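You operate a simulated robot arm through the tools that you are given. There is no shell and no other tool. Be economical: measure what you need, move in short steps, check, and stop when the job is done.

The job below is to be done with a simulated two-armed robot. You get a single attempt, and the scene is never put back.

JOB
Take the wedge from the top of the grey rack and put it on the top of the assembly bench.

Only the result counts: the job must be done as asked and must still hold three seconds after the hand-in. Knocking over, shifting, dropping, spilling or breaking anything else fails it.

ROBOT AND FRAMES
Two 7-joint arms with two-finger parallel grippers on one trunk, on a base that drives. Base frame: it is fixed to the floor where the robot stands at the start and does not move with it; the origin is under the middle of the robot, x ahead of it, y to its left, z up. Lengths are in cm, angles in degrees, forces in N, time in s.
The left shoulder is at the start at [7, 16.3, 114.5], the right one opposite. With the tool pointing down near the work surface each hand reaches from about 38 to 88 cm from the robot's upright axis, wherever it stands, measured 20 degrees to its own side. Places, roughly: top of the assembly bench [40, 130, 80]. Payload 3.43 kg a hand.
The tool frame of a hand sits at the grasp point between the pads (the TCP): z along the fingers, y along the line on which they close. The tips reach 3.4 cm beyond it. Largest opening 12.8 cm; finger width 2.4, thickness 1.2; the body of the gripper, 4.8 by 13 cm, starts 9.6 cm behind the TCP.
Orientation is that of the tool frame in the base frame, as a unit quaternion [w, x, y, z]. With the fingers straight down and closing along the base's y, the tool's x points along the base's -x, its y along +y and its z along -z.

CONTROLS
- The arms move only by the tool send_rows. It takes "left_series", "right_series" or both (then of equal length, played together; a hand with none holds still); each is a list of rows, each an object (a shift or turn left out is 0, a gripper value left out holds the last) with "rotation": the turn, a rotation vector about the tool's x, y, z in units of 5 degrees (1.0 is 5 degrees), a list of three; "translation": the shift along the tool's x, y, z in units of 40 mm (1.0 is 40 mm), a list of three; "claw": the gripper command, from -1 (fully open) to 1 (shut), values between in proportion. In form: [{"rotation": [wx, wy, wz], "translation": [x, y, z], "claw": claw}, ...]. A call has 1 to 10 rows; each row shifts and turns the commanded pose from where the row before left it, along the tool's axes as they then stand. A call with a number of a shift or a turn outside -1 to 1 is refused whole. Rows are played at 5 a second. More than 5 cm and 8.6 degrees between two rows, or a gripper value outside its range, and nothing of the call is played. A pose out of reach is approached as far as the arm can. The call stops where the force on the tool passes 40 N (or 10 N more than at its start, if that is more) or the arm is blocked; 0.2 s more then pass. Each finger travels about 15.3 cm/s and halts on what it meets, pressing with about 22 N; the grip force reading is that of the motor and also rises with nothing between the fingers. The clock runs only during rows and for 0.2 s after the last one: add rows that do not move to give the fingers time. The reply holds the time, the measured pose of the TCP, the force on the tool along the base axes, the opening and the grip force, in the units named above and with some noise.
- Cameras (640 x 400 px; columns grow to the right, rows downward): "scene" is now at [12.63, 3.26, 136.58]; the picture's right is [0.40, -0.92, -0.00], its down [-0.58, -0.25, -0.78] and it looks along [0.71, 0.31, -0.63] (base axes); focal length 214 px, centre (320, 200). "left" rides on the left gripper at [7.6, 1.1, -16] in its tool frame; the picture's right is [-0.15, 0.99, 0.00], its down [-0.88, -0.13, -0.46] and it looks along [-0.45, -0.07, 0.89] (tool axes); focal length 234 px, centre (320, 200). "right" rides on the right gripper at [7.6, -1.1, -16] in its tool frame; the picture's right is [0.15, 0.99, 0.00], its down [-0.88, 0.13, -0.46] and it looks along [-0.45, 0.07, 0.89] (tool axes); focal length 234 px, centre (320, 200). There is no depth. A picture from a camera that has moved, and an enlarged one, comes with that camera's place and axes in the base frame and with its lens.
- camera(camera): a new picture of that camera. The clock stands still meanwhile.
- raise_lower(by): slides the trunk up (or, below 0, down) by that many cm; the arms and the scene camera ride with it, the base frame stays. It gives what a move gives, with no picture.
- base_move(legs): drives the robot by 1 to 6 legs, each [ahead, left, turn to the left] in cm, cm and degrees, along the robot's own axes; the way and the turn of a leg run together, so that a leg with both is an arc; at most 150 cm and 180 degrees a leg. The arms and the cameras ride along, it lands a little off, and it stops where it bumps. It gives what a move gives.
- pan_tilt(pan, tilt): turns the head with the scene camera to pan (to the left, within 86 degrees either way) and tilt (down, from -29 to 69), counted from straight ahead of the robot. It gives what a move gives.
- close_up(camera, box): a new picture of the part [left, top, right, bottom] of that camera's present view, enlarged. The clock stands still meanwhile.
- sign_off(): hands the job in; it is judged then, once.

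Work in short steps. Places have to be worked out from the pictures, the camera data and where the tool is seen: move nearer, look again, correct. Check each grasp and each placing, and mend what went wrong. You have 120 turns and 108 pictures in all, those below and enlarged ones among them. Open the grippers and draw the arms clear of the work before you hand the job in, unless the task says otherwise; then end with one line.

The tools are called after "Call:" by a JSON object that holds its "method" and its "body". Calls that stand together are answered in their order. send_rows: Moves the arms, as the interface text tells. Its arguments: {"type":"object","properties":{"left_series":{"type":"array","items":{"type":"object","properties":{"rotation":{"type":"array","items":{"type":"number"}},"translation":{"type":"array","items":{"type":"number"}},"claw":{"type":"number"}}}},"right_series":{"type":"array","items":{"type":"object","properties":{"rotation":{"type":"array","items":{"type":"number"}},"translation":{"type":"array","items":{"type":"number"}},"claw":{"type":"number"}}}}},"required":[]} The other tools are called the same way: raise_lower (by) slides the trunk up or down; base_move (legs) drives the base; pan_tilt (pan, tilt) turns the head that bears the scene camera; camera (camera) takes a picture; close_up (camera, box) takes an enlarged picture of a part of a camera's view; sign_off () hands the job in.

At the start:

```text
t: 0.0
left_tool_pos: [54.67, 24.78, 112.38]
left_ee_rot: [0.001, -0.001, 1.0, 0.0]
left_force: [0.5, -0.2, -0.3]
left_grip_width: 12.8
left_grasp_force: 0.0
right_tool_pos: [64.21, -24.01, 123.13]
right_ee_rot: [0.0, 0.0, 1.0, 0.0]
right_force: [-0.4, -1.1, -0.3]
right_grip_width: 12.79
right_grasp_force: 0.1
trunk travel left (down, up): [-62.5, 31.5]
robot x, y, heading: [-0.05, 0.16, -0.1]
head pan, tilt: [23.5, 39.0]
```

scene: 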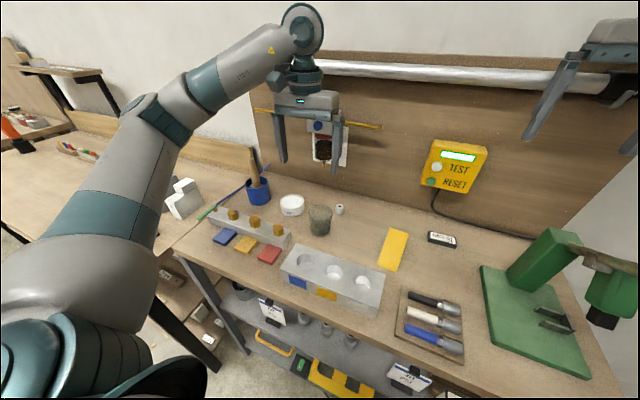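
right: 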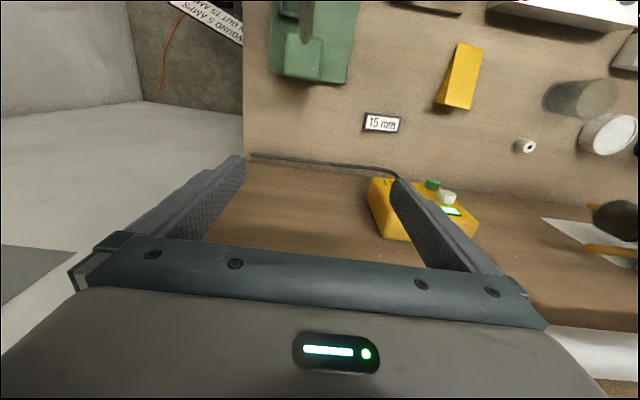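
left: 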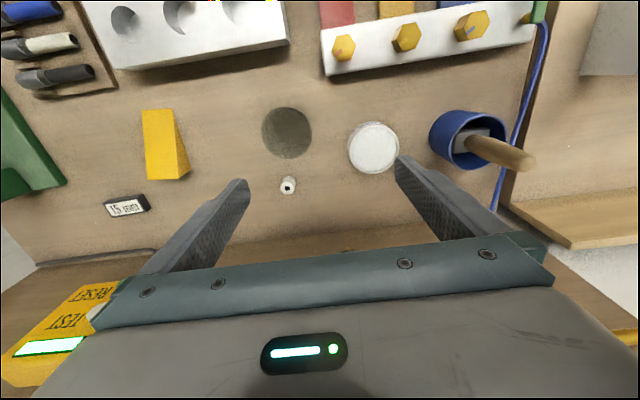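

The yellow wedge seen is on the work bench, not a grey rack. I look around with the head to find the grey rack and the assembly bench.

Call:
{"method": "pan_tilt", "body": {"pan": 75, "tilt": 25}}

Call:
{"method": "camera", "body": {"camera": "scene"}}

Call:
{"method": "pan_tilt", "body": {"pan": -60, "tilt": 25}}

Call:
{"method": "camera", "body": {"camera": "scene"}}

```text
t: 1.2
left_tool_pos: [54.81, 24.75, 112.31]
left_ee_rot: [-0.001, -0.001, 1.0, -0.001]
left_force: [-0.4, 0.9, 1.3]
left_grip_width: 12.8
left_grasp_force: 0.1
right_tool_pos: [64.32, -23.8, 123.05]
right_ee_rot: [0.0, 0.0, 1.0, 0.001]
right_force: [0.7, -0.5, 0.5]
right_grip_width: 12.8
right_grasp_force: 0.1
trunk travel left (down, up): [-62.5, 31.5]
robot x, y, heading: [0.17, 0.17, 0.0]
head pan, tilt: [75.0, 25.0]
```

```text
104 pictures are left
camera scene: at [7.17, 8.74, 138.76], right [0.97, -0.26, 0.0], down [-0.11, -0.41, -0.91], along [0.24, 0.88, -0.42], focal length 214 px, centre (320, 200)
```

scene: 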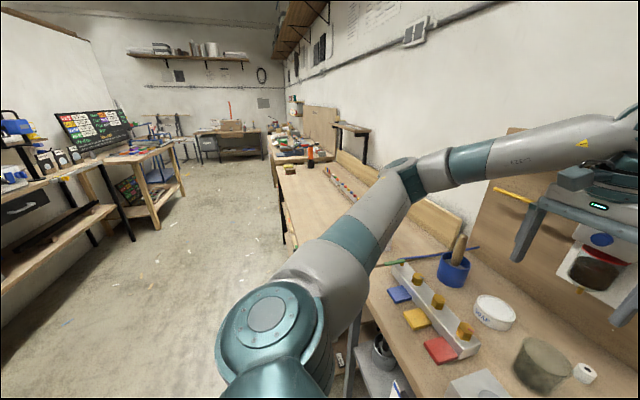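

```text
t: 3.4
left_tool_pos: [54.81, 24.84, 112.35]
left_ee_rot: [0.0, -0.001, 1.0, 0.0]
left_force: [-0.4, 0.2, 0.0]
left_grip_width: 12.82
left_grasp_force: 0.1
right_tool_pos: [64.27, -24.12, 122.98]
right_ee_rot: [0.0, 0.0, 1.0, 0.001]
right_force: [0.9, 0.1, -0.3]
right_grip_width: 12.77
right_grasp_force: 0.1
trunk travel left (down, up): [-62.5, 31.5]
robot x, y, heading: [0.01, -0.39, -0.1]
head pan, tilt: [-60.0, 25.0]
```

```text
103 pictures are left
camera scene: at [9.39, -8.13, 138.77], right [-0.87, -0.5, 0.0], down [-0.21, 0.37, -0.91], along [0.45, -0.78, -0.42], focal length 214 px, centre (320, 200)
```

scene: 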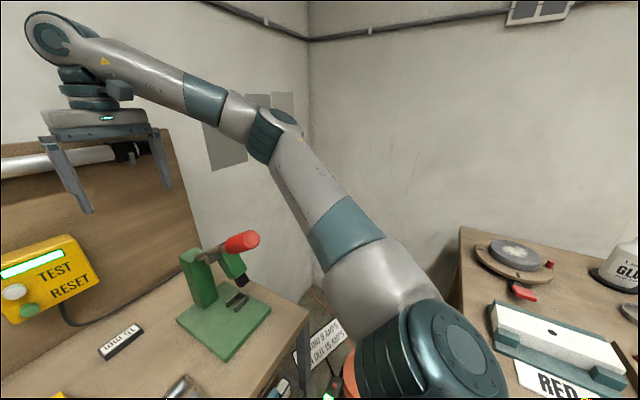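

No grey rack clearly identified yet. I look at the bench left junction and further left in detail.

Call:
{"method": "pan_tilt", "body": {"pan": 40, "tilt": 45}}

Call:
{"method": "camera", "body": {"camera": "scene"}}

Call:
{"method": "pan_tilt", "body": {"pan": 0, "tilt": 50}}

Call:
{"method": "camera", "body": {"camera": "scene"}}

Call:
{"method": "pan_tilt", "body": {"pan": -86, "tilt": 35}}

Call:
{"method": "camera", "body": {"camera": "scene"}}

Call:
{"method": "pan_tilt", "body": {"pan": 86, "tilt": 45}}

Call:
{"method": "camera", "body": {"camera": "scene"}}

```text
t: 5.1
left_tool_pos: [54.81, 24.7, 112.36]
left_ee_rot: [0.0, -0.001, 1.0, 0.0]
left_force: [0.0, 0.3, -0.3]
left_grip_width: 12.8
left_grasp_force: 0.1
right_tool_pos: [64.23, -23.97, 123.14]
right_ee_rot: [0.0, 0.0, 1.0, 0.0]
right_force: [0.0, -0.7, -0.2]
right_grip_width: 12.79
right_grasp_force: 0.1
trunk travel left (down, up): [-62.5, 31.5]
robot x, y, heading: [-0.01, 0.16, 0.1]
head pan, tilt: [40.0, 45.0]
```

```text
102 pictures are left
camera scene: at [11.01, 5.06, 135.71], right [0.64, -0.77, 0.0], down [-0.54, -0.45, -0.71], along [0.54, 0.45, -0.71], focal length 214 px, centre (320, 200)
```

scene: 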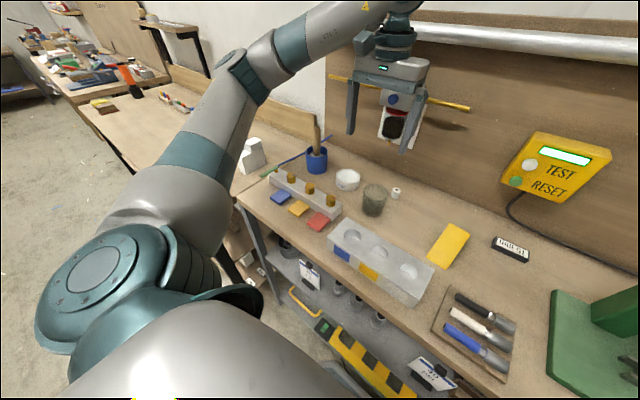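

```text
t: 6.2
left_tool_pos: [54.82, 24.82, 112.32]
left_ee_rot: [0.0, 0.0, 1.0, 0.0]
left_force: [-0.5, 1.0, 0.6]
left_grip_width: 12.8
left_grasp_force: 0.1
right_tool_pos: [64.38, -23.84, 123.09]
right_ee_rot: [0.0, 0.0, 1.0, -0.001]
right_force: [0.0, 0.7, 0.2]
right_grip_width: 12.79
right_grasp_force: 0.1
trunk travel left (down, up): [-62.5, 31.5]
robot x, y, heading: [0.16, 0.01, 0.1]
head pan, tilt: [0.0, 50.0]
```

```text
101 pictures are left
camera scene: at [12.48, -0.15, 135.02], right [0.0, -1.0, 0.0], down [-0.77, 0.0, -0.64], along [0.64, 0.0, -0.77], focal length 214 px, centre (320, 200)
```

scene: 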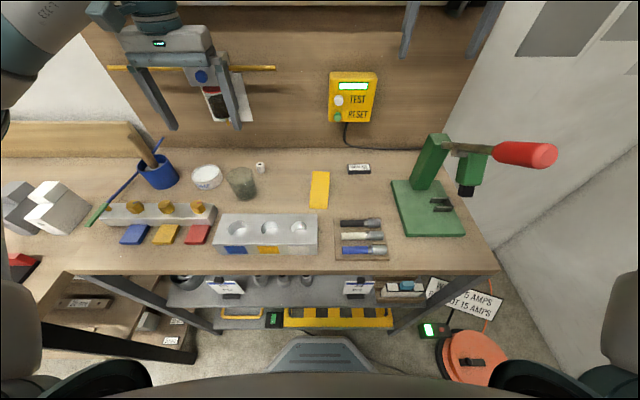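

```text
t: 7.8
left_tool_pos: [54.86, 24.77, 112.37]
left_ee_rot: [-0.001, -0.001, 1.0, 0.0]
left_force: [0.6, -0.1, 0.2]
left_grip_width: 12.83
left_grasp_force: 0.1
right_tool_pos: [64.24, -23.89, 122.98]
right_ee_rot: [0.001, 0.001, 1.0, 0.0]
right_force: [0.2, 0.4, 0.4]
right_grip_width: 12.8
right_grasp_force: 0.1
trunk travel left (down, up): [-62.5, 31.5]
robot x, y, heading: [-0.25, -0.12, 0.0]
head pan, tilt: [-85.9, 35.0]
```

```text
100 pictures are left
camera scene: at [5.41, -8.94, 137.19], right [-1.0, -0.07, 0.0], down [-0.04, 0.57, -0.82], along [0.06, -0.82, -0.57], focal length 214 px, centre (320, 200)
```

scene: 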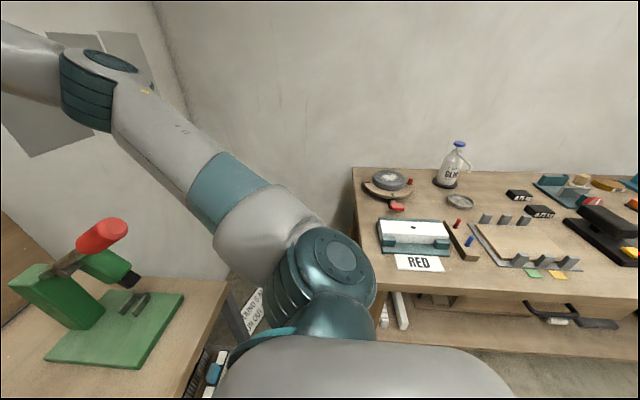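

```text
t: 10.4
left_tool_pos: [54.66, 24.78, 112.4]
left_ee_rot: [0.0, -0.001, 1.0, 0.0]
left_force: [0.2, -0.4, 0.6]
left_grip_width: 12.77
left_grasp_force: 0.2
right_tool_pos: [64.33, -23.85, 123.01]
right_ee_rot: [0.0, 0.0, 1.0, 0.001]
right_force: [0.5, 0.1, 0.1]
right_grip_width: 12.8
right_grasp_force: 0.1
trunk travel left (down, up): [-62.5, 31.5]
robot x, y, heading: [0.11, -0.17, -0.1]
head pan, tilt: [85.9, 45.0]
```

```text
99 pictures are left
camera scene: at [5.36, 7.95, 135.71], right [1.0, -0.07, 0.0], down [-0.05, -0.71, -0.71], along [0.05, 0.71, -0.71], focal length 214 px, centre (320, 200)
```

scene: 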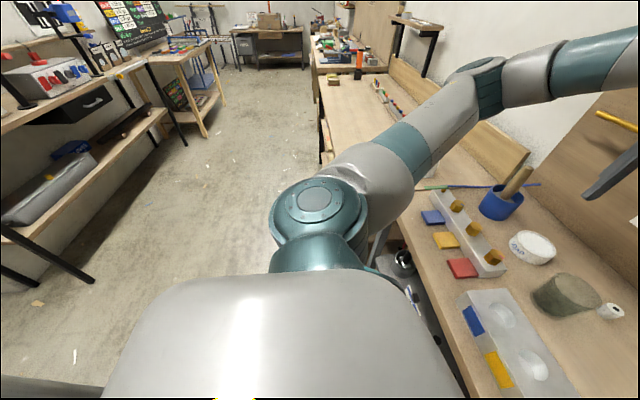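

The assembly bench is presumably the lower one to the left. I zoom on the bench objects to find any rack with a wedge on it.

Call:
{"method": "pan_tilt", "body": {"pan": 10, "tilt": 55}}

Call:
{"method": "close_up", "body": {"camera": "scene", "box": [0, 120, 320, 320]}}

Call:
{"method": "close_up", "body": {"camera": "scene", "box": [240, 120, 560, 320]}}

Call:
{"method": "pan_tilt", "body": {"pan": 86, "tilt": 15}}

Call:
{"method": "close_up", "body": {"camera": "scene", "box": [0, 100, 320, 300]}}

Call:
{"method": "close_up", "body": {"camera": "scene", "box": [280, 100, 600, 300]}}

```text
t: 11.9
left_tool_pos: [54.85, 24.72, 112.38]
left_ee_rot: [0.0, -0.001, 1.0, 0.0]
left_force: [0.6, 0.0, 0.7]
left_grip_width: 12.79
left_grasp_force: 0.1
right_tool_pos: [64.26, -24.07, 123.09]
right_ee_rot: [-0.001, 0.0, 1.0, 0.0]
right_force: [0.2, 0.4, 0.8]
right_grip_width: 12.81
right_grasp_force: 0.2
trunk travel left (down, up): [-62.5, 31.5]
robot x, y, heading: [0.16, 0.37, 0.1]
head pan, tilt: [10.0, 55.0]
```

```text
2.00 times, centred on (160, 220) of scene
camera zoom: at [11.88, 1.1, 134.37], right [0.17, -0.98, 0.0], down [-0.81, -0.14, -0.57], along [0.56, 0.1, -0.82], focal length 429 px, centre (640, 160)
```

zoom: 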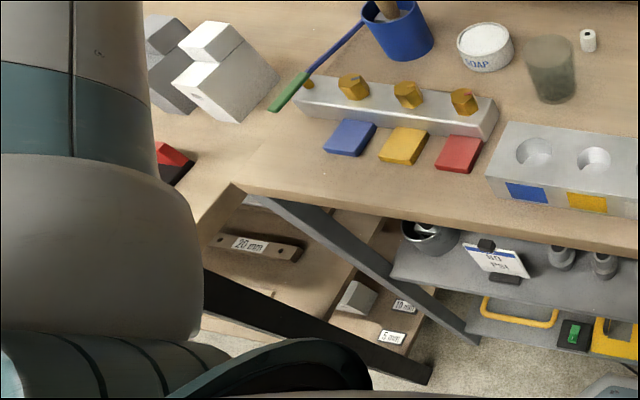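

```text
2.00 times, centred on (400, 220) of scene
camera zoom: at [11.88, 1.1, 134.37], right [0.17, -0.98, 0.0], down [-0.81, -0.14, -0.57], along [0.56, 0.1, -0.82], focal length 429 px, centre (160, 160)
```

zoom: 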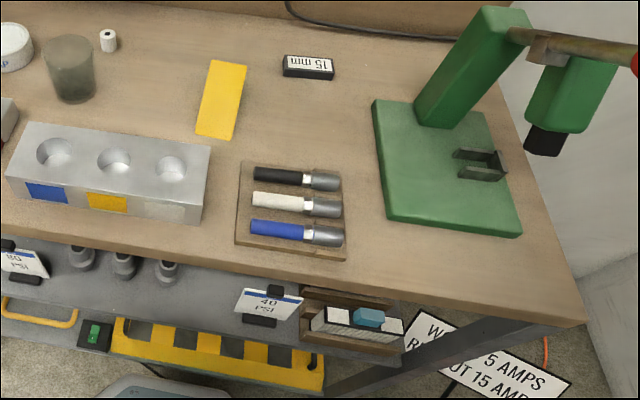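

```text
t: 13.4
left_tool_pos: [54.85, 24.79, 112.37]
left_ee_rot: [0.0, -0.001, 1.0, 0.0]
left_force: [-0.3, 0.1, -0.5]
left_grip_width: 12.82
left_grasp_force: 0.0
right_tool_pos: [64.26, -23.98, 123.11]
right_ee_rot: [0.001, 0.0, 1.0, 0.0]
right_force: [-0.5, -0.5, 0.1]
right_grip_width: 12.78
right_grasp_force: 0.0
trunk travel left (down, up): [-62.5, 31.5]
robot x, y, heading: [0.08, -0.15, -0.0]
head pan, tilt: [85.9, 15.0]
```

```text
2.00 times, centred on (160, 200) of scene
camera zoom: at [5.45, 9.16, 140.39], right [1.0, -0.07, 0.0], down [-0.02, -0.26, -0.97], along [0.07, 0.96, -0.26], focal length 429 px, centre (640, 200)
```

zoom: 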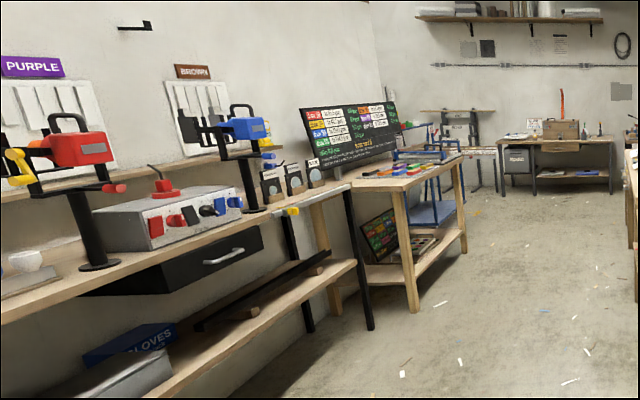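

```text
2.00 times, centred on (440, 200) of scene
camera zoom: at [5.45, 9.16, 140.39], right [1.0, -0.07, 0.0], down [-0.02, -0.26, -0.97], along [0.07, 0.96, -0.26], focal length 429 px, centre (80, 200)
```

zoom: 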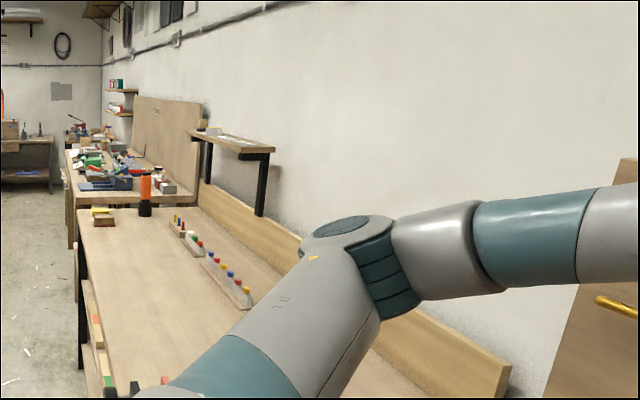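

No rack with a wedge seen yet; it may lie under the bench or behind. I back off 45 cm, and look again downward and around.

Call:
{"method": "base_move", "body": {"legs": [[-45, 0, 0]]}}

Call:
{"method": "pan_tilt", "body": {"pan": 0, "tilt": 40}}

Call:
{"method": "camera", "body": {"camera": "scene"}}

Call:
{"method": "pan_tilt", "body": {"pan": 55, "tilt": 35}}

Call:
{"method": "camera", "body": {"camera": "scene"}}

```text
t: 16.1
left_tool_pos: [9.42, 24.86, 112.28]
left_ee_rot: [0.0, -0.002, 1.0, 0.0]
left_force: [-0.8, -0.2, 0.0]
left_grip_width: 12.81
left_grasp_force: 0.1
right_tool_pos: [19.06, -23.88, 123.03]
right_ee_rot: [0.0, -0.001, 1.0, 0.0]
right_force: [-0.4, 0.4, -0.1]
right_grip_width: 12.79
right_grasp_force: 0.0
trunk travel left (down, up): [-62.5, 31.5]
robot x, y, heading: [-45.34, 0.04, 0.3]
head pan, tilt: [85.9, 15.0]
```

```text
t: 17.7
left_tool_pos: [9.5, 24.77, 112.27]
left_ee_rot: [0.001, -0.002, 1.0, -0.001]
left_force: [0.3, 0.7, 0.3]
left_grip_width: 12.81
left_grasp_force: 0.0
right_tool_pos: [18.97, -23.82, 123.12]
right_ee_rot: [0.0, -0.001, 1.0, -0.001]
right_force: [0.7, 0.2, 0.4]
right_grip_width: 12.81
right_grasp_force: 0.0
trunk travel left (down, up): [-62.5, 31.5]
robot x, y, heading: [-45.03, -0.23, 0.3]
head pan, tilt: [0.0, 40.0]
```

```text
94 pictures are left
camera scene: at [-32.01, -0.17, 136.43], right [0.0, -1.0, 0.0], down [-0.64, 0.0, -0.77], along [0.77, 0.0, -0.64], focal length 214 px, centre (320, 200)
```

scene: 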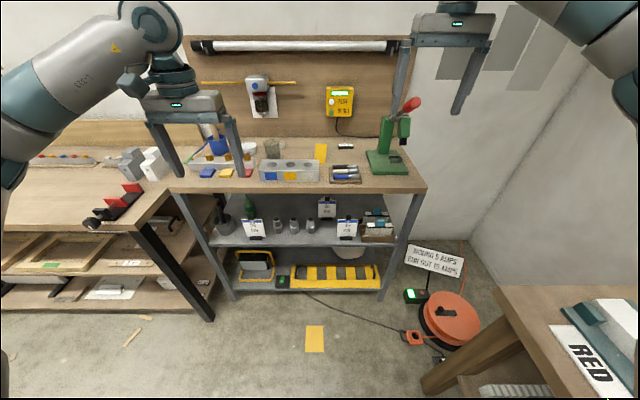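

```text
t: 18.9
left_tool_pos: [9.54, 24.83, 112.38]
left_ee_rot: [0.0, -0.001, 1.0, 0.0]
left_force: [0.8, -0.2, 0.0]
left_grip_width: 12.78
left_grasp_force: 0.2
right_tool_pos: [18.94, -23.86, 123.04]
right_ee_rot: [-0.001, -0.001, 1.0, 0.0]
right_force: [0.2, 0.2, 0.1]
right_grip_width: 12.79
right_grasp_force: 0.1
trunk travel left (down, up): [-62.5, 31.5]
robot x, y, heading: [-45.09, 0.23, 0.3]
head pan, tilt: [55.0, 35.0]
```

```text
93 pictures are left
camera scene: at [-35.46, 7.03, 137.19], right [0.82, -0.57, 0.0], down [-0.33, -0.47, -0.82], along [0.47, 0.67, -0.57], focal length 214 px, centre (320, 200)
```

scene: 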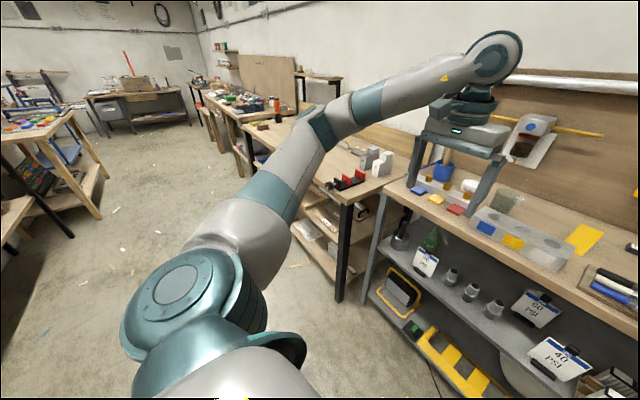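

The grey rack is the grey-framed shelf unit; its top (z≈90) holds the yellow wedge at about [52, 0], ~5 cm wide in y, thick end to the far side. The lower bench on the left is the assembly bench. I drive back in and put the left hand above the wedge.

Call:
{"method": "base_move", "body": {"legs": [[45, 0, 0]]}}

Call:
{"method": "send_rows", "body": {"left_series": [{"translation": [0, -0.8, 0], "claw": -1}, {"translation": [0, -0.8, 0]}, {"translation": [0, -0.8, 0]}, {"translation": [0, -0.8, 0]}, {"translation": [0, -0.8, 0]}, {"translation": [0, -0.8, 0]}, {"translation": [0, -0.8, 0]}, {"translation": [0, -0.6, 0]}, {}, {}]}}

Call:
{"method": "camera", "body": {"camera": "left"}}

Call:
{"method": "pan_tilt", "body": {"pan": 0, "tilt": 50}}

Call:
{"method": "camera", "body": {"camera": "scene"}}

```text
t: 21.6
left_tool_pos: [54.04, 24.88, 112.34]
left_ee_rot: [0.0, 0.001, 1.0, -0.001]
left_force: [0.1, -0.5, -0.7]
left_grip_width: 12.78
left_grasp_force: 0.0
right_tool_pos: [63.51, -23.96, 123.07]
right_ee_rot: [-0.001, 0.0, 1.0, 0.0]
right_force: [0.6, -0.7, -0.7]
right_grip_width: 12.78
right_grasp_force: 0.1
trunk travel left (down, up): [-62.5, 31.5]
robot x, y, heading: [-0.74, -0.02, 0.1]
head pan, tilt: [55.0, 35.0]
```

```text
t: 23.8
left_tool_pos: [54.01, 0.05, 112.36]
left_ee_rot: [0.0, 0.0, 1.0, 0.0]
left_force: [0.5, 0.1, -0.2]
left_grip_width: 12.82
left_grasp_force: 0.0
right_tool_pos: [63.39, -23.88, 123.02]
right_ee_rot: [0.0, 0.0, 1.0, 0.0]
right_force: [-0.6, -0.1, 0.7]
right_grip_width: 12.79
right_grasp_force: 0.1
trunk travel left (down, up): [-62.5, 31.5]
robot x, y, heading: [-0.85, 0.04, -0.2]
head pan, tilt: [55.0, 35.0]
```

```text
92 pictures are left
camera left: at [46.46, 1.12, 128.38], right [0.15, 0.99, 0.0], down [0.88, -0.13, 0.46], along [0.45, -0.07, -0.89], focal length 234 px, centre (320, 200)
```

left: 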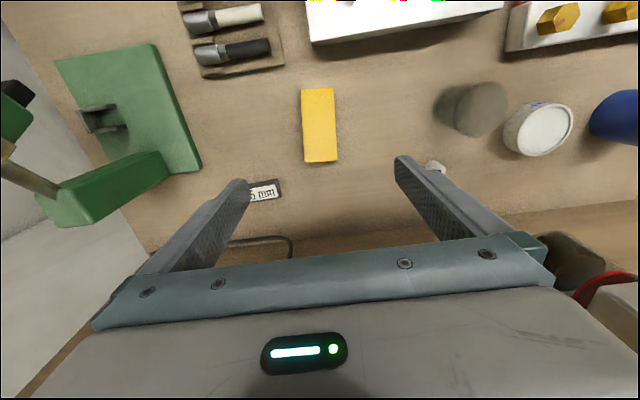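

```text
t: 25.1
left_tool_pos: [54.02, 0.03, 112.33]
left_ee_rot: [0.0, 0.0, 1.0, 0.0]
left_force: [0.1, 0.5, -0.4]
left_grip_width: 12.8
left_grasp_force: 0.0
right_tool_pos: [63.42, -23.94, 123.11]
right_ee_rot: [0.0, 0.001, 1.0, 0.0]
right_force: [-1.2, -0.4, 0.5]
right_grip_width: 12.8
right_grasp_force: 0.0
trunk travel left (down, up): [-62.5, 31.5]
robot x, y, heading: [-0.5, -0.04, 0.4]
head pan, tilt: [0.0, 50.0]
```

```text
91 pictures are left
camera scene: at [11.68, -0.17, 135.02], right [0.0, -1.0, 0.0], down [-0.77, 0.0, -0.64], along [0.64, 0.0, -0.77], focal length 214 px, centre (320, 200)
```

scene: 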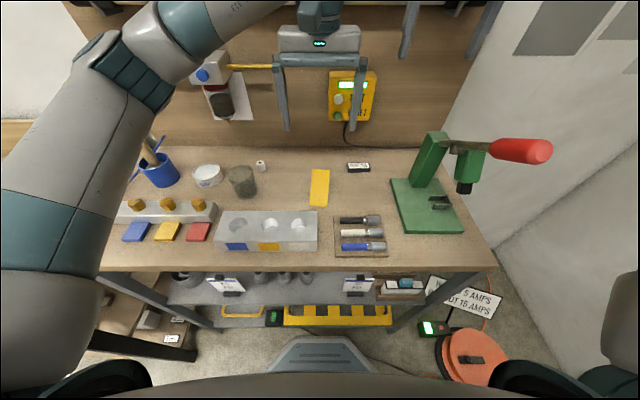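

Estimates agree: wedge axis from (47.4, 0.4) to (57, -0.45), turned about 5°. I turn the tool 5°, centre at y≈-0.2 and descend to z≈96.5, then look.

Call:
{"method": "send_rows", "body": {"left_series": [{"rotation": [0, 0, 1]}, {"translation": [0, -0.05, 0.8]}, {"translation": [0, 0, 0.8]}, {"translation": [0, 0, 0.8]}, {"translation": [0, 0, 0.8]}, {"translation": [0, 0, 0.75]}, {}]}}

Call:
{"method": "camera", "body": {"camera": "left"}}

Call:
{"method": "close_up", "body": {"camera": "scene", "box": [220, 110, 420, 235]}}

```text
t: 26.7
left_tool_pos: [53.93, -0.36, 96.61]
left_ee_rot: [0.0, 0.043, 0.999, 0.0]
left_force: [-0.2, 0.1, -0.2]
left_grip_width: 12.79
left_grasp_force: 0.0
right_tool_pos: [63.51, -23.94, 123.01]
right_ee_rot: [0.0, 0.0, 1.0, 0.001]
right_force: [0.1, -0.1, 0.3]
right_grip_width: 12.82
right_grasp_force: 0.0
trunk travel left (down, up): [-62.5, 31.5]
robot x, y, heading: [-0.7, 0.27, -0.0]
head pan, tilt: [0.0, 50.0]
```

```text
90 pictures are left
camera left: at [46.5, 1.53, 112.59], right [0.23, 0.97, 0.0], down [0.87, -0.21, 0.46], along [0.44, -0.11, -0.89], focal length 234 px, centre (320, 200)
```

left: 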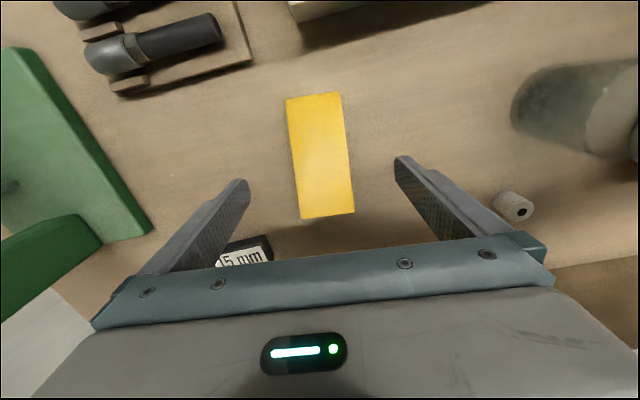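

```text
3.20 times, centred on (320, 172) of scene
camera zoom: at [11.65, -0.19, 135.02], right [0.0, -1.0, 0.0], down [-0.77, 0.0, -0.64], along [0.64, 0.0, -0.77], focal length 686 px, centre (320, 288)
```

zoom: 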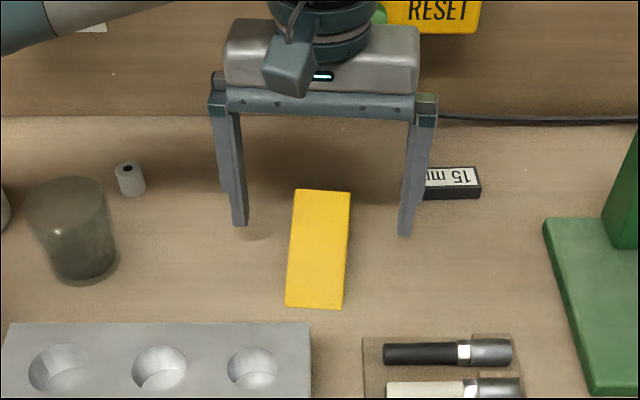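

Alignment good, wedge ~4 cm tall at the far end. I go down to z≈94.2 and close.

Call:
{"method": "send_rows", "body": {"left_series": [{"rotation": [0, 0, 0.3], "translation": [0, 0.05, 0.3]}, {"translation": [0, 0, 0.3]}, {}, {"claw": -0.2}, {"claw": 0.1}, {"claw": 0.3}, {"claw": 0.6}, {"claw": 1}, {}, {}]}}

Call:
{"method": "camera", "body": {"camera": "left"}}

Call:
{"method": "close_up", "body": {"camera": "scene", "box": [220, 110, 420, 235]}}

```text
t: 28.9
left_tool_pos: [53.95, 0.11, 94.03]
left_ee_rot: [0.0, 0.056, 0.998, 0.0]
left_force: [0.1, 0.3, -0.1]
left_grip_width: 4.94
left_grasp_force: 22.1
right_tool_pos: [63.43, -23.9, 122.99]
right_ee_rot: [0.0, 0.0, 1.0, 0.0]
right_force: [0.3, 0.2, 0.6]
right_grip_width: 12.79
right_grasp_force: 0.0
trunk travel left (down, up): [-62.5, 31.5]
robot x, y, heading: [-0.62, -0.17, 0.1]
head pan, tilt: [0.0, 50.0]
```

```text
88 pictures are left
camera left: at [46.62, 1.94, 110.17], right [0.26, 0.97, 0.0], down [0.86, -0.23, 0.46], along [0.44, -0.12, -0.89], focal length 234 px, centre (320, 200)
```

left: 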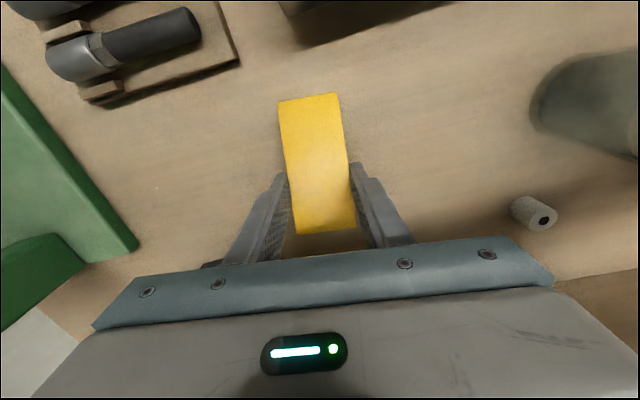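

```text
3.20 times, centred on (320, 172) of scene
camera zoom: at [11.68, -0.18, 135.01], right [0.0, -1.0, 0.0], down [-0.77, 0.0, -0.64], along [0.64, 0.0, -0.77], focal length 686 px, centre (320, 288)
```

zoom: 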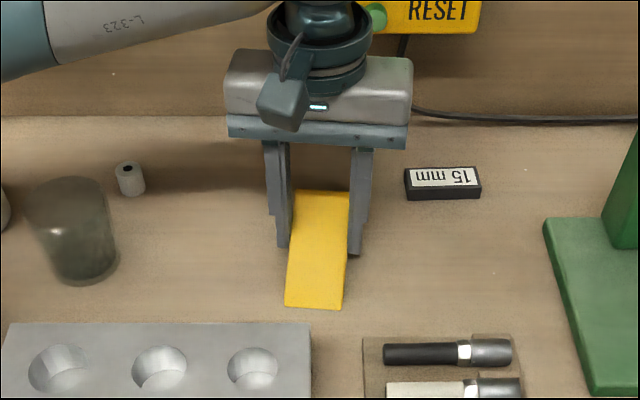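

Gripped at 4.94 cm with 22 N. I lift about 21 cm.

Call:
{"method": "send_rows", "body": {"left_series": [{"translation": [0, 0, -0.3]}, {"translation": [0, 0, -0.5]}, {"translation": [0, 0, -0.8]}, {"translation": [0, 0, -0.9]}, {"translation": [0, 0, -0.9]}, {"translation": [0, 0, -0.9]}, {"translation": [0, 0, -0.9]}, {}]}}

Call:
{"method": "camera", "body": {"camera": "left"}}

```text
t: 30.7
left_tool_pos: [54.1, -0.13, 115.06]
left_ee_rot: [-0.001, 0.057, 0.998, 0.0]
left_force: [0.1, 0.5, -0.4]
left_grip_width: 4.95
left_grasp_force: 22.3
right_tool_pos: [63.49, -23.92, 123.02]
right_ee_rot: [0.0, 0.0, 1.0, 0.0]
right_force: [1.0, -0.8, -0.1]
right_grip_width: 12.79
right_grasp_force: 0.1
trunk travel left (down, up): [-62.5, 31.5]
robot x, y, heading: [-0.97, 0.01, 0.0]
head pan, tilt: [0.0, 50.0]
```

```text
86 pictures are left
camera left: at [46.71, 1.89, 131.03], right [0.26, 0.97, 0.0], down [0.86, -0.23, 0.45], along [0.44, -0.12, -0.89], focal length 234 px, centre (320, 200)
```

left: 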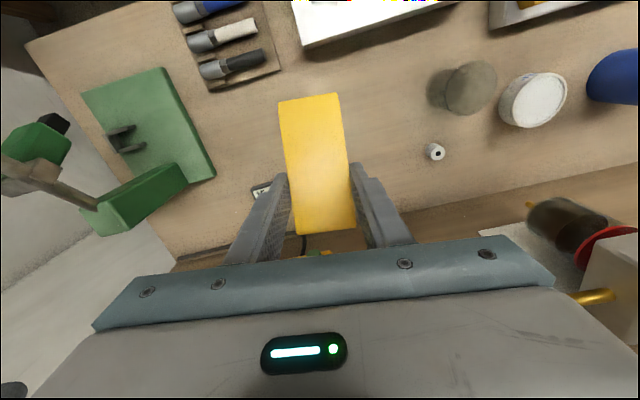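

Held firmly. I back off 50 cm and drive left 110 cm in front of the assembly bench, then look at it.

Call:
{"method": "base_move", "body": {"legs": [[-50, 0, 0], [0, 108, 0]]}}

Call:
{"method": "pan_tilt", "body": {"pan": 15, "tilt": 40}}

Call:
{"method": "camera", "body": {"camera": "scene"}}

```text
t: 38.8
left_tool_pos: [4.14, 108.01, 114.98]
left_ee_rot: [0.0, 0.057, 0.998, 0.0]
left_force: [-0.4, -0.5, -1.5]
left_grip_width: 4.91
left_grasp_force: 21.9
right_tool_pos: [13.41, 84.23, 123.04]
right_ee_rot: [0.0, 0.001, 1.0, 0.0]
right_force: [-0.1, 0.3, -0.3]
right_grip_width: 12.8
right_grasp_force: 0.2
trunk travel left (down, up): [-62.5, 31.5]
robot x, y, heading: [-51.1, 107.98, -0.2]
head pan, tilt: [0.0, 50.0]
```

```text
t: 39.5
left_tool_pos: [4.06, 108.03, 115.02]
left_ee_rot: [0.0, 0.057, 0.998, 0.001]
left_force: [-0.3, -0.6, -0.7]
left_grip_width: 4.91
left_grasp_force: 21.8
right_tool_pos: [13.37, 84.2, 123.09]
right_ee_rot: [0.0, 0.001, 1.0, 0.0]
right_force: [0.4, 0.4, -0.2]
right_grip_width: 12.79
right_grasp_force: 0.0
trunk travel left (down, up): [-62.5, 31.5]
robot x, y, heading: [-51.13, 107.94, -0.3]
head pan, tilt: [15.0, 40.0]
```

```text
85 pictures are left
camera scene: at [-37.8, 110.23, 136.43], right [0.26, -0.97, 0.0], down [-0.62, -0.16, -0.77], along [0.74, 0.2, -0.64], focal length 214 px, centre (320, 200)
```

scene: 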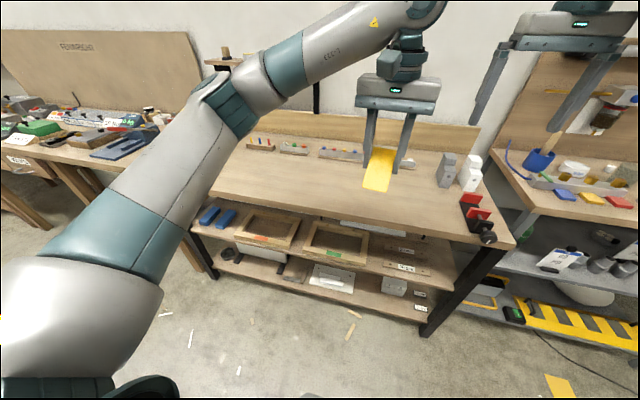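

The middle of the assembly bench is clear (objects at x>65, or y<90). I drive ahead 35 cm so the wedge hangs over [39, 108].

Call:
{"method": "base_move", "body": {"legs": [[34, 6, 0]]}}

Call:
{"method": "camera", "body": {"camera": "scene"}}

Call:
{"method": "camera", "body": {"camera": "left"}}

```text
t: 41.8
left_tool_pos: [37.67, 114.06, 114.9]
left_ee_rot: [0.0, 0.056, 0.998, 0.0]
left_force: [-0.4, 0.4, -1.0]
left_grip_width: 4.93
left_grasp_force: 21.9
right_tool_pos: [47.02, 90.08, 123.13]
right_ee_rot: [0.0, 0.0, 1.0, 0.0]
right_force: [0.0, -0.5, -0.4]
right_grip_width: 12.81
right_grasp_force: 0.1
trunk travel left (down, up): [-62.5, 31.5]
robot x, y, heading: [-17.48, 114.04, -0.1]
head pan, tilt: [15.0, 40.0]
```

```text
84 pictures are left
camera scene: at [-4.13, 116.14, 136.44], right [0.26, -0.97, 0.0], down [-0.62, -0.17, -0.77], along [0.74, 0.2, -0.64], focal length 214 px, centre (320, 200)
```

scene: 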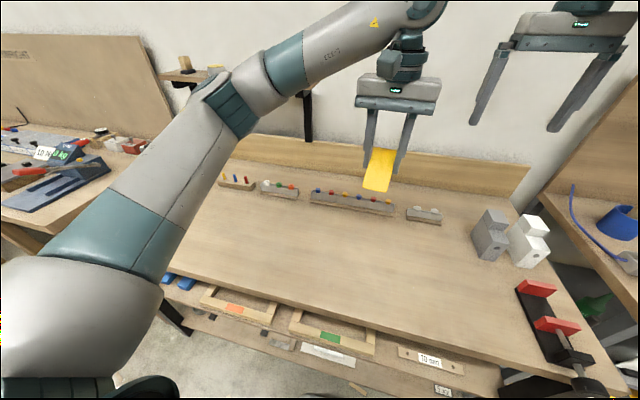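

```text
83 pictures are left
camera left: at [30.34, 115.97, 131.03], right [0.26, 0.97, 0.0], down [0.86, -0.23, 0.46], along [0.44, -0.12, -0.89], focal length 234 px, centre (320, 200)
```

left: 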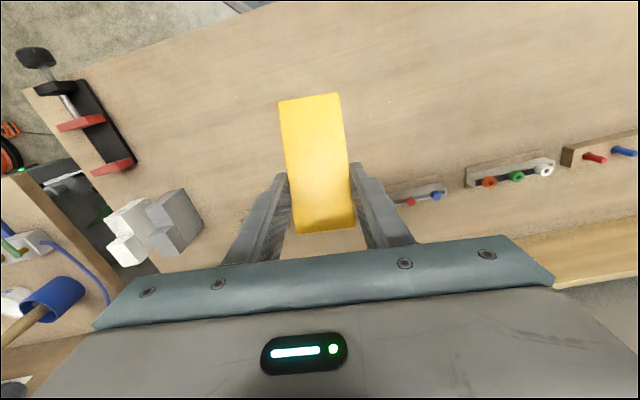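

Spot is clear: under the hand at [37.7, 114] is bare bench. I descend 27.5 cm to TCP ≈87.5.

Call:
{"method": "send_rows", "body": {"left_series": [{"translation": [0, 0, 0.8]}, {"translation": [0, 0, 0.8]}, {"translation": [0, 0, 0.8]}, {"translation": [0, 0, 0.8]}, {"translation": [0, 0, 0.8]}, {"translation": [0, 0, 0.8]}, {"translation": [0, 0, 0.8]}, {"translation": [0, 0, 0.8]}, {"translation": [0, 0, 0.4]}, {}]}}

Call:
{"method": "close_up", "body": {"camera": "scene", "box": [260, 100, 500, 250]}}

Call:
{"method": "camera", "body": {"camera": "left"}}

```text
t: 44.0
left_tool_pos: [37.8, 114.11, 88.11]
left_ee_rot: [0.002, 0.055, 0.998, -0.002]
left_force: [4.1, 2.1, 25.9]
left_grip_width: 4.94
left_grasp_force: 22.0
right_tool_pos: [47.07, 90.22, 123.22]
right_ee_rot: [0.001, 0.0, 1.0, 0.0]
right_force: [-0.2, 0.6, 0.4]
right_grip_width: 12.77
right_grasp_force: 0.0
trunk travel left (down, up): [-62.5, 31.5]
robot x, y, heading: [-17.33, 114.09, 0.2]
head pan, tilt: [15.0, 40.0]
```

```text
2.67 times, centred on (380, 175) of scene
camera zoom: at [-4.3, 116.17, 136.5], right [0.26, -0.97, 0.0], down [-0.62, -0.17, -0.77], along [0.74, 0.2, -0.64], focal length 572 px, centre (160, 267)
```

zoom: 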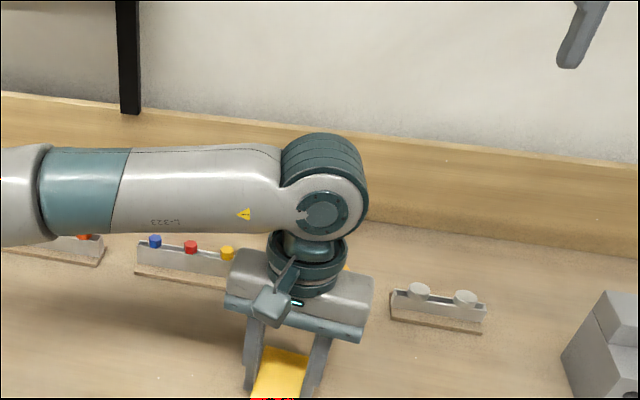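

```text
81 pictures are left
camera left: at [30.3, 116.03, 104.08], right [0.26, 0.97, 0.0], down [0.86, -0.23, 0.46], along [0.44, -0.12, -0.89], focal length 234 px, centre (320, 200)
```

left: 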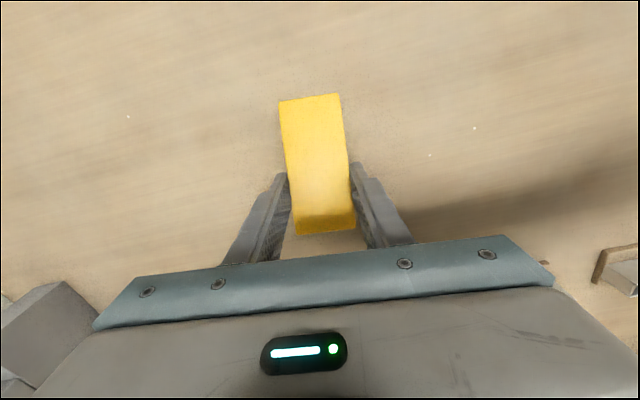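

At z=88.1 there is 26 N upward: the wedge seems to be in contact, so the top would be at about 84. I look closer to check before releasing.

Call:
{"method": "pan_tilt", "body": {"pan": 0, "tilt": 55}}

Call:
{"method": "close_up", "body": {"camera": "scene", "box": [200, 80, 440, 230]}}

Call:
{"method": "camera", "body": {"camera": "right"}}

```text
t: 44.8
left_tool_pos: [37.8, 114.02, 87.98]
left_ee_rot: [0.001, 0.056, 0.998, 0.0]
left_force: [9.5, 1.6, 32.9]
left_grip_width: 4.97
left_grasp_force: 22.0
right_tool_pos: [46.96, 90.06, 123.18]
right_ee_rot: [0.0, 0.0, 1.0, -0.001]
right_force: [-0.3, -0.4, -0.6]
right_grip_width: 12.78
right_grasp_force: 0.1
trunk travel left (down, up): [-62.5, 31.5]
robot x, y, heading: [-17.13, 114.44, -0.1]
head pan, tilt: [0.0, 55.0]
```

```text
2.67 times, centred on (320, 155) of scene
camera zoom: at [-5.3, 113.96, 134.4], right [0.0, -1.0, 0.0], down [-0.82, 0.0, -0.58], along [0.58, 0.0, -0.82], focal length 572 px, centre (320, 320)
```

zoom: 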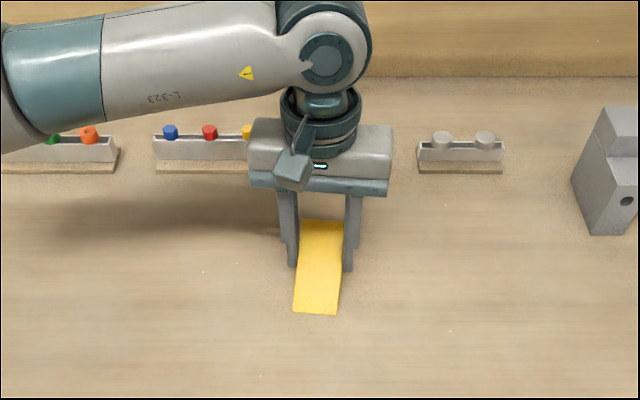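

```text
79 pictures are left
camera right: at [39.27, 89.02, 139.16], right [-0.15, 0.99, 0.0], down [0.88, 0.13, 0.46], along [0.45, 0.07, -0.89], focal length 234 px, centre (320, 200)
```

right: 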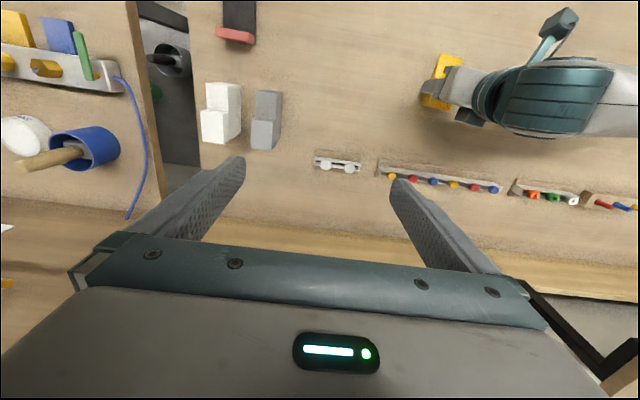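

The wedge looks seated on the bench. I ease the command up ~0.4 cm so the pressing force fades, then check.

Call:
{"method": "send_rows", "body": {"left_series": [{"translation": [0, 0, -0.1]}, {}, {}]}}

```text
t: 45.6
left_tool_pos: [37.62, 114.0, 87.94]
left_ee_rot: [-0.002, 0.058, 0.998, 0.001]
left_force: [-0.3, -0.2, -0.6]
left_grip_width: 4.94
left_grasp_force: 22.0
right_tool_pos: [47.11, 90.16, 123.07]
right_ee_rot: [0.0, 0.0, 1.0, 0.0]
right_force: [-0.6, 0.7, -0.2]
right_grip_width: 12.82
right_grasp_force: 0.1
trunk travel left (down, up): [-62.5, 31.5]
robot x, y, heading: [-17.32, 114.03, -0.2]
head pan, tilt: [0.0, 55.0]
```

Force is gone with the wedge practically on the surface. I press down 1.2 mm and open slowly.

Call:
{"method": "send_rows", "body": {"left_series": [{"translation": [0, 0, 0.03]}, {}, {"claw": 0.15}, {"claw": 0}, {"claw": -0.3}, {"claw": -0.6}, {}, {}]}}

Call:
{"method": "camera", "body": {"camera": "left"}}

Call:
{"method": "close_up", "body": {"camera": "scene", "box": [200, 80, 440, 230]}}

```text
t: 47.4
left_tool_pos: [37.87, 113.85, 88.11]
left_ee_rot: [0.001, 0.056, 0.998, 0.0]
left_force: [-1.0, -0.3, 0.5]
left_grip_width: 10.26
left_grasp_force: 0.0
right_tool_pos: [47.08, 90.11, 123.05]
right_ee_rot: [0.0, 0.0, 1.0, -0.001]
right_force: [-0.5, 0.4, 0.3]
right_grip_width: 12.8
right_grasp_force: 0.1
trunk travel left (down, up): [-62.5, 31.5]
robot x, y, heading: [-16.88, 114.29, 0.1]
head pan, tilt: [0.0, 55.0]
```

```text
78 pictures are left
camera left: at [30.36, 115.98, 104.11], right [0.26, 0.97, 0.0], down [0.86, -0.23, 0.46], along [0.44, -0.12, -0.89], focal length 234 px, centre (320, 200)
```

left: 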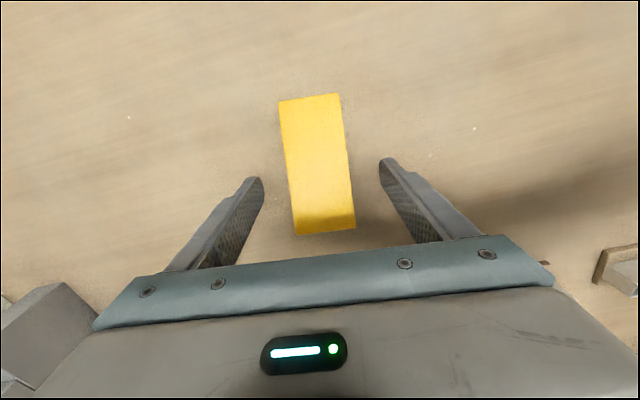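

```text
2.67 times, centred on (320, 155) of scene
camera zoom: at [-5.12, 113.94, 134.36], right [0.0, -1.0, 0.0], down [-0.82, 0.0, -0.57], along [0.57, 0.0, -0.82], focal length 572 px, centre (320, 320)
```

zoom: 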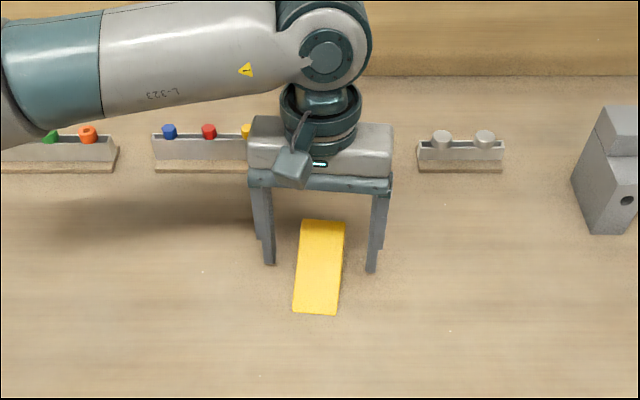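

The wedge stays put, released. I open fully, raise the hand and back the robot off.

Call:
{"method": "send_rows", "body": {"left_series": [{"claw": -1}, {"translation": [0, 0, -0.4]}, {"translation": [0, 0, -0.8]}, {"translation": [0, 0, -0.9]}, {"translation": [0, 0, -0.9]}, {"translation": [0, 0, -0.9]}, {"translation": [0, 0, -0.9]}, {"translation": [0, 0, -0.9]}, {}]}}

Call:
{"method": "base_move", "body": {"legs": [[-30, 0, 0]]}}

Call:
{"method": "pan_tilt", "body": {"pan": 0, "tilt": 40}}

Call:
{"method": "camera", "body": {"camera": "scene"}}

```text
t: 49.4
left_tool_pos: [37.82, 113.82, 110.92]
left_ee_rot: [0.0, 0.057, 0.998, 0.0]
left_force: [0.7, 0.4, -0.1]
left_grip_width: 12.83
left_grasp_force: 0.1
right_tool_pos: [47.31, 90.26, 123.08]
right_ee_rot: [-0.001, 0.0, 1.0, 0.001]
right_force: [-0.1, 0.0, -0.1]
right_grip_width: 12.81
right_grasp_force: 0.1
trunk travel left (down, up): [-62.5, 31.5]
robot x, y, heading: [-17.13, 113.85, -0.0]
head pan, tilt: [0.0, 55.0]
```

```text
t: 51.4
left_tool_pos: [7.89, 113.82, 111.02]
left_ee_rot: [-0.001, 0.057, 0.998, 0.001]
left_force: [0.0, 0.3, -0.8]
left_grip_width: 12.81
left_grasp_force: 0.0
right_tool_pos: [17.23, 90.2, 123.08]
right_ee_rot: [0.0, 0.0, 1.0, 0.0]
right_force: [-0.7, -1.0, 0.0]
right_grip_width: 12.8
right_grasp_force: 0.1
trunk travel left (down, up): [-62.5, 31.5]
robot x, y, heading: [-47.16, 114.08, 0.3]
head pan, tilt: [0.0, 55.0]
```

```text
t: 52.2
left_tool_pos: [7.82, 113.89, 111.02]
left_ee_rot: [0.0, 0.057, 0.998, -0.001]
left_force: [-1.1, -0.8, -0.3]
left_grip_width: 12.8
left_grasp_force: 0.0
right_tool_pos: [17.32, 90.09, 123.03]
right_ee_rot: [0.0, 0.0, 1.0, -0.001]
right_force: [0.7, -0.4, 0.4]
right_grip_width: 12.82
right_grasp_force: 0.1
trunk travel left (down, up): [-62.5, 31.5]
robot x, y, heading: [-47.09, 114.09, -0.1]
head pan, tilt: [0.0, 40.0]
```

```text
76 pictures are left
camera scene: at [-33.75, 113.96, 136.43], right [0.0, -1.0, 0.0], down [-0.64, 0.0, -0.77], along [0.77, 0.0, -0.64], focal length 214 px, centre (320, 200)
```

scene: 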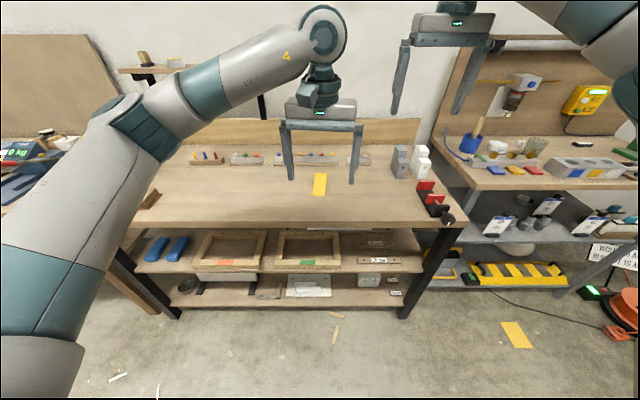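

The wedge rests on the top of the assembly bench, nothing else moved, arms clear. I hand in.

Call:
{"method": "sign_off", "body": {}}

```text
The job is handed in.
```

The yellow wedge from the top of the grey rack now rests on the assembly bench top at about [38, 114]; both grippers are open and clear of the bench, and the job is handed in.
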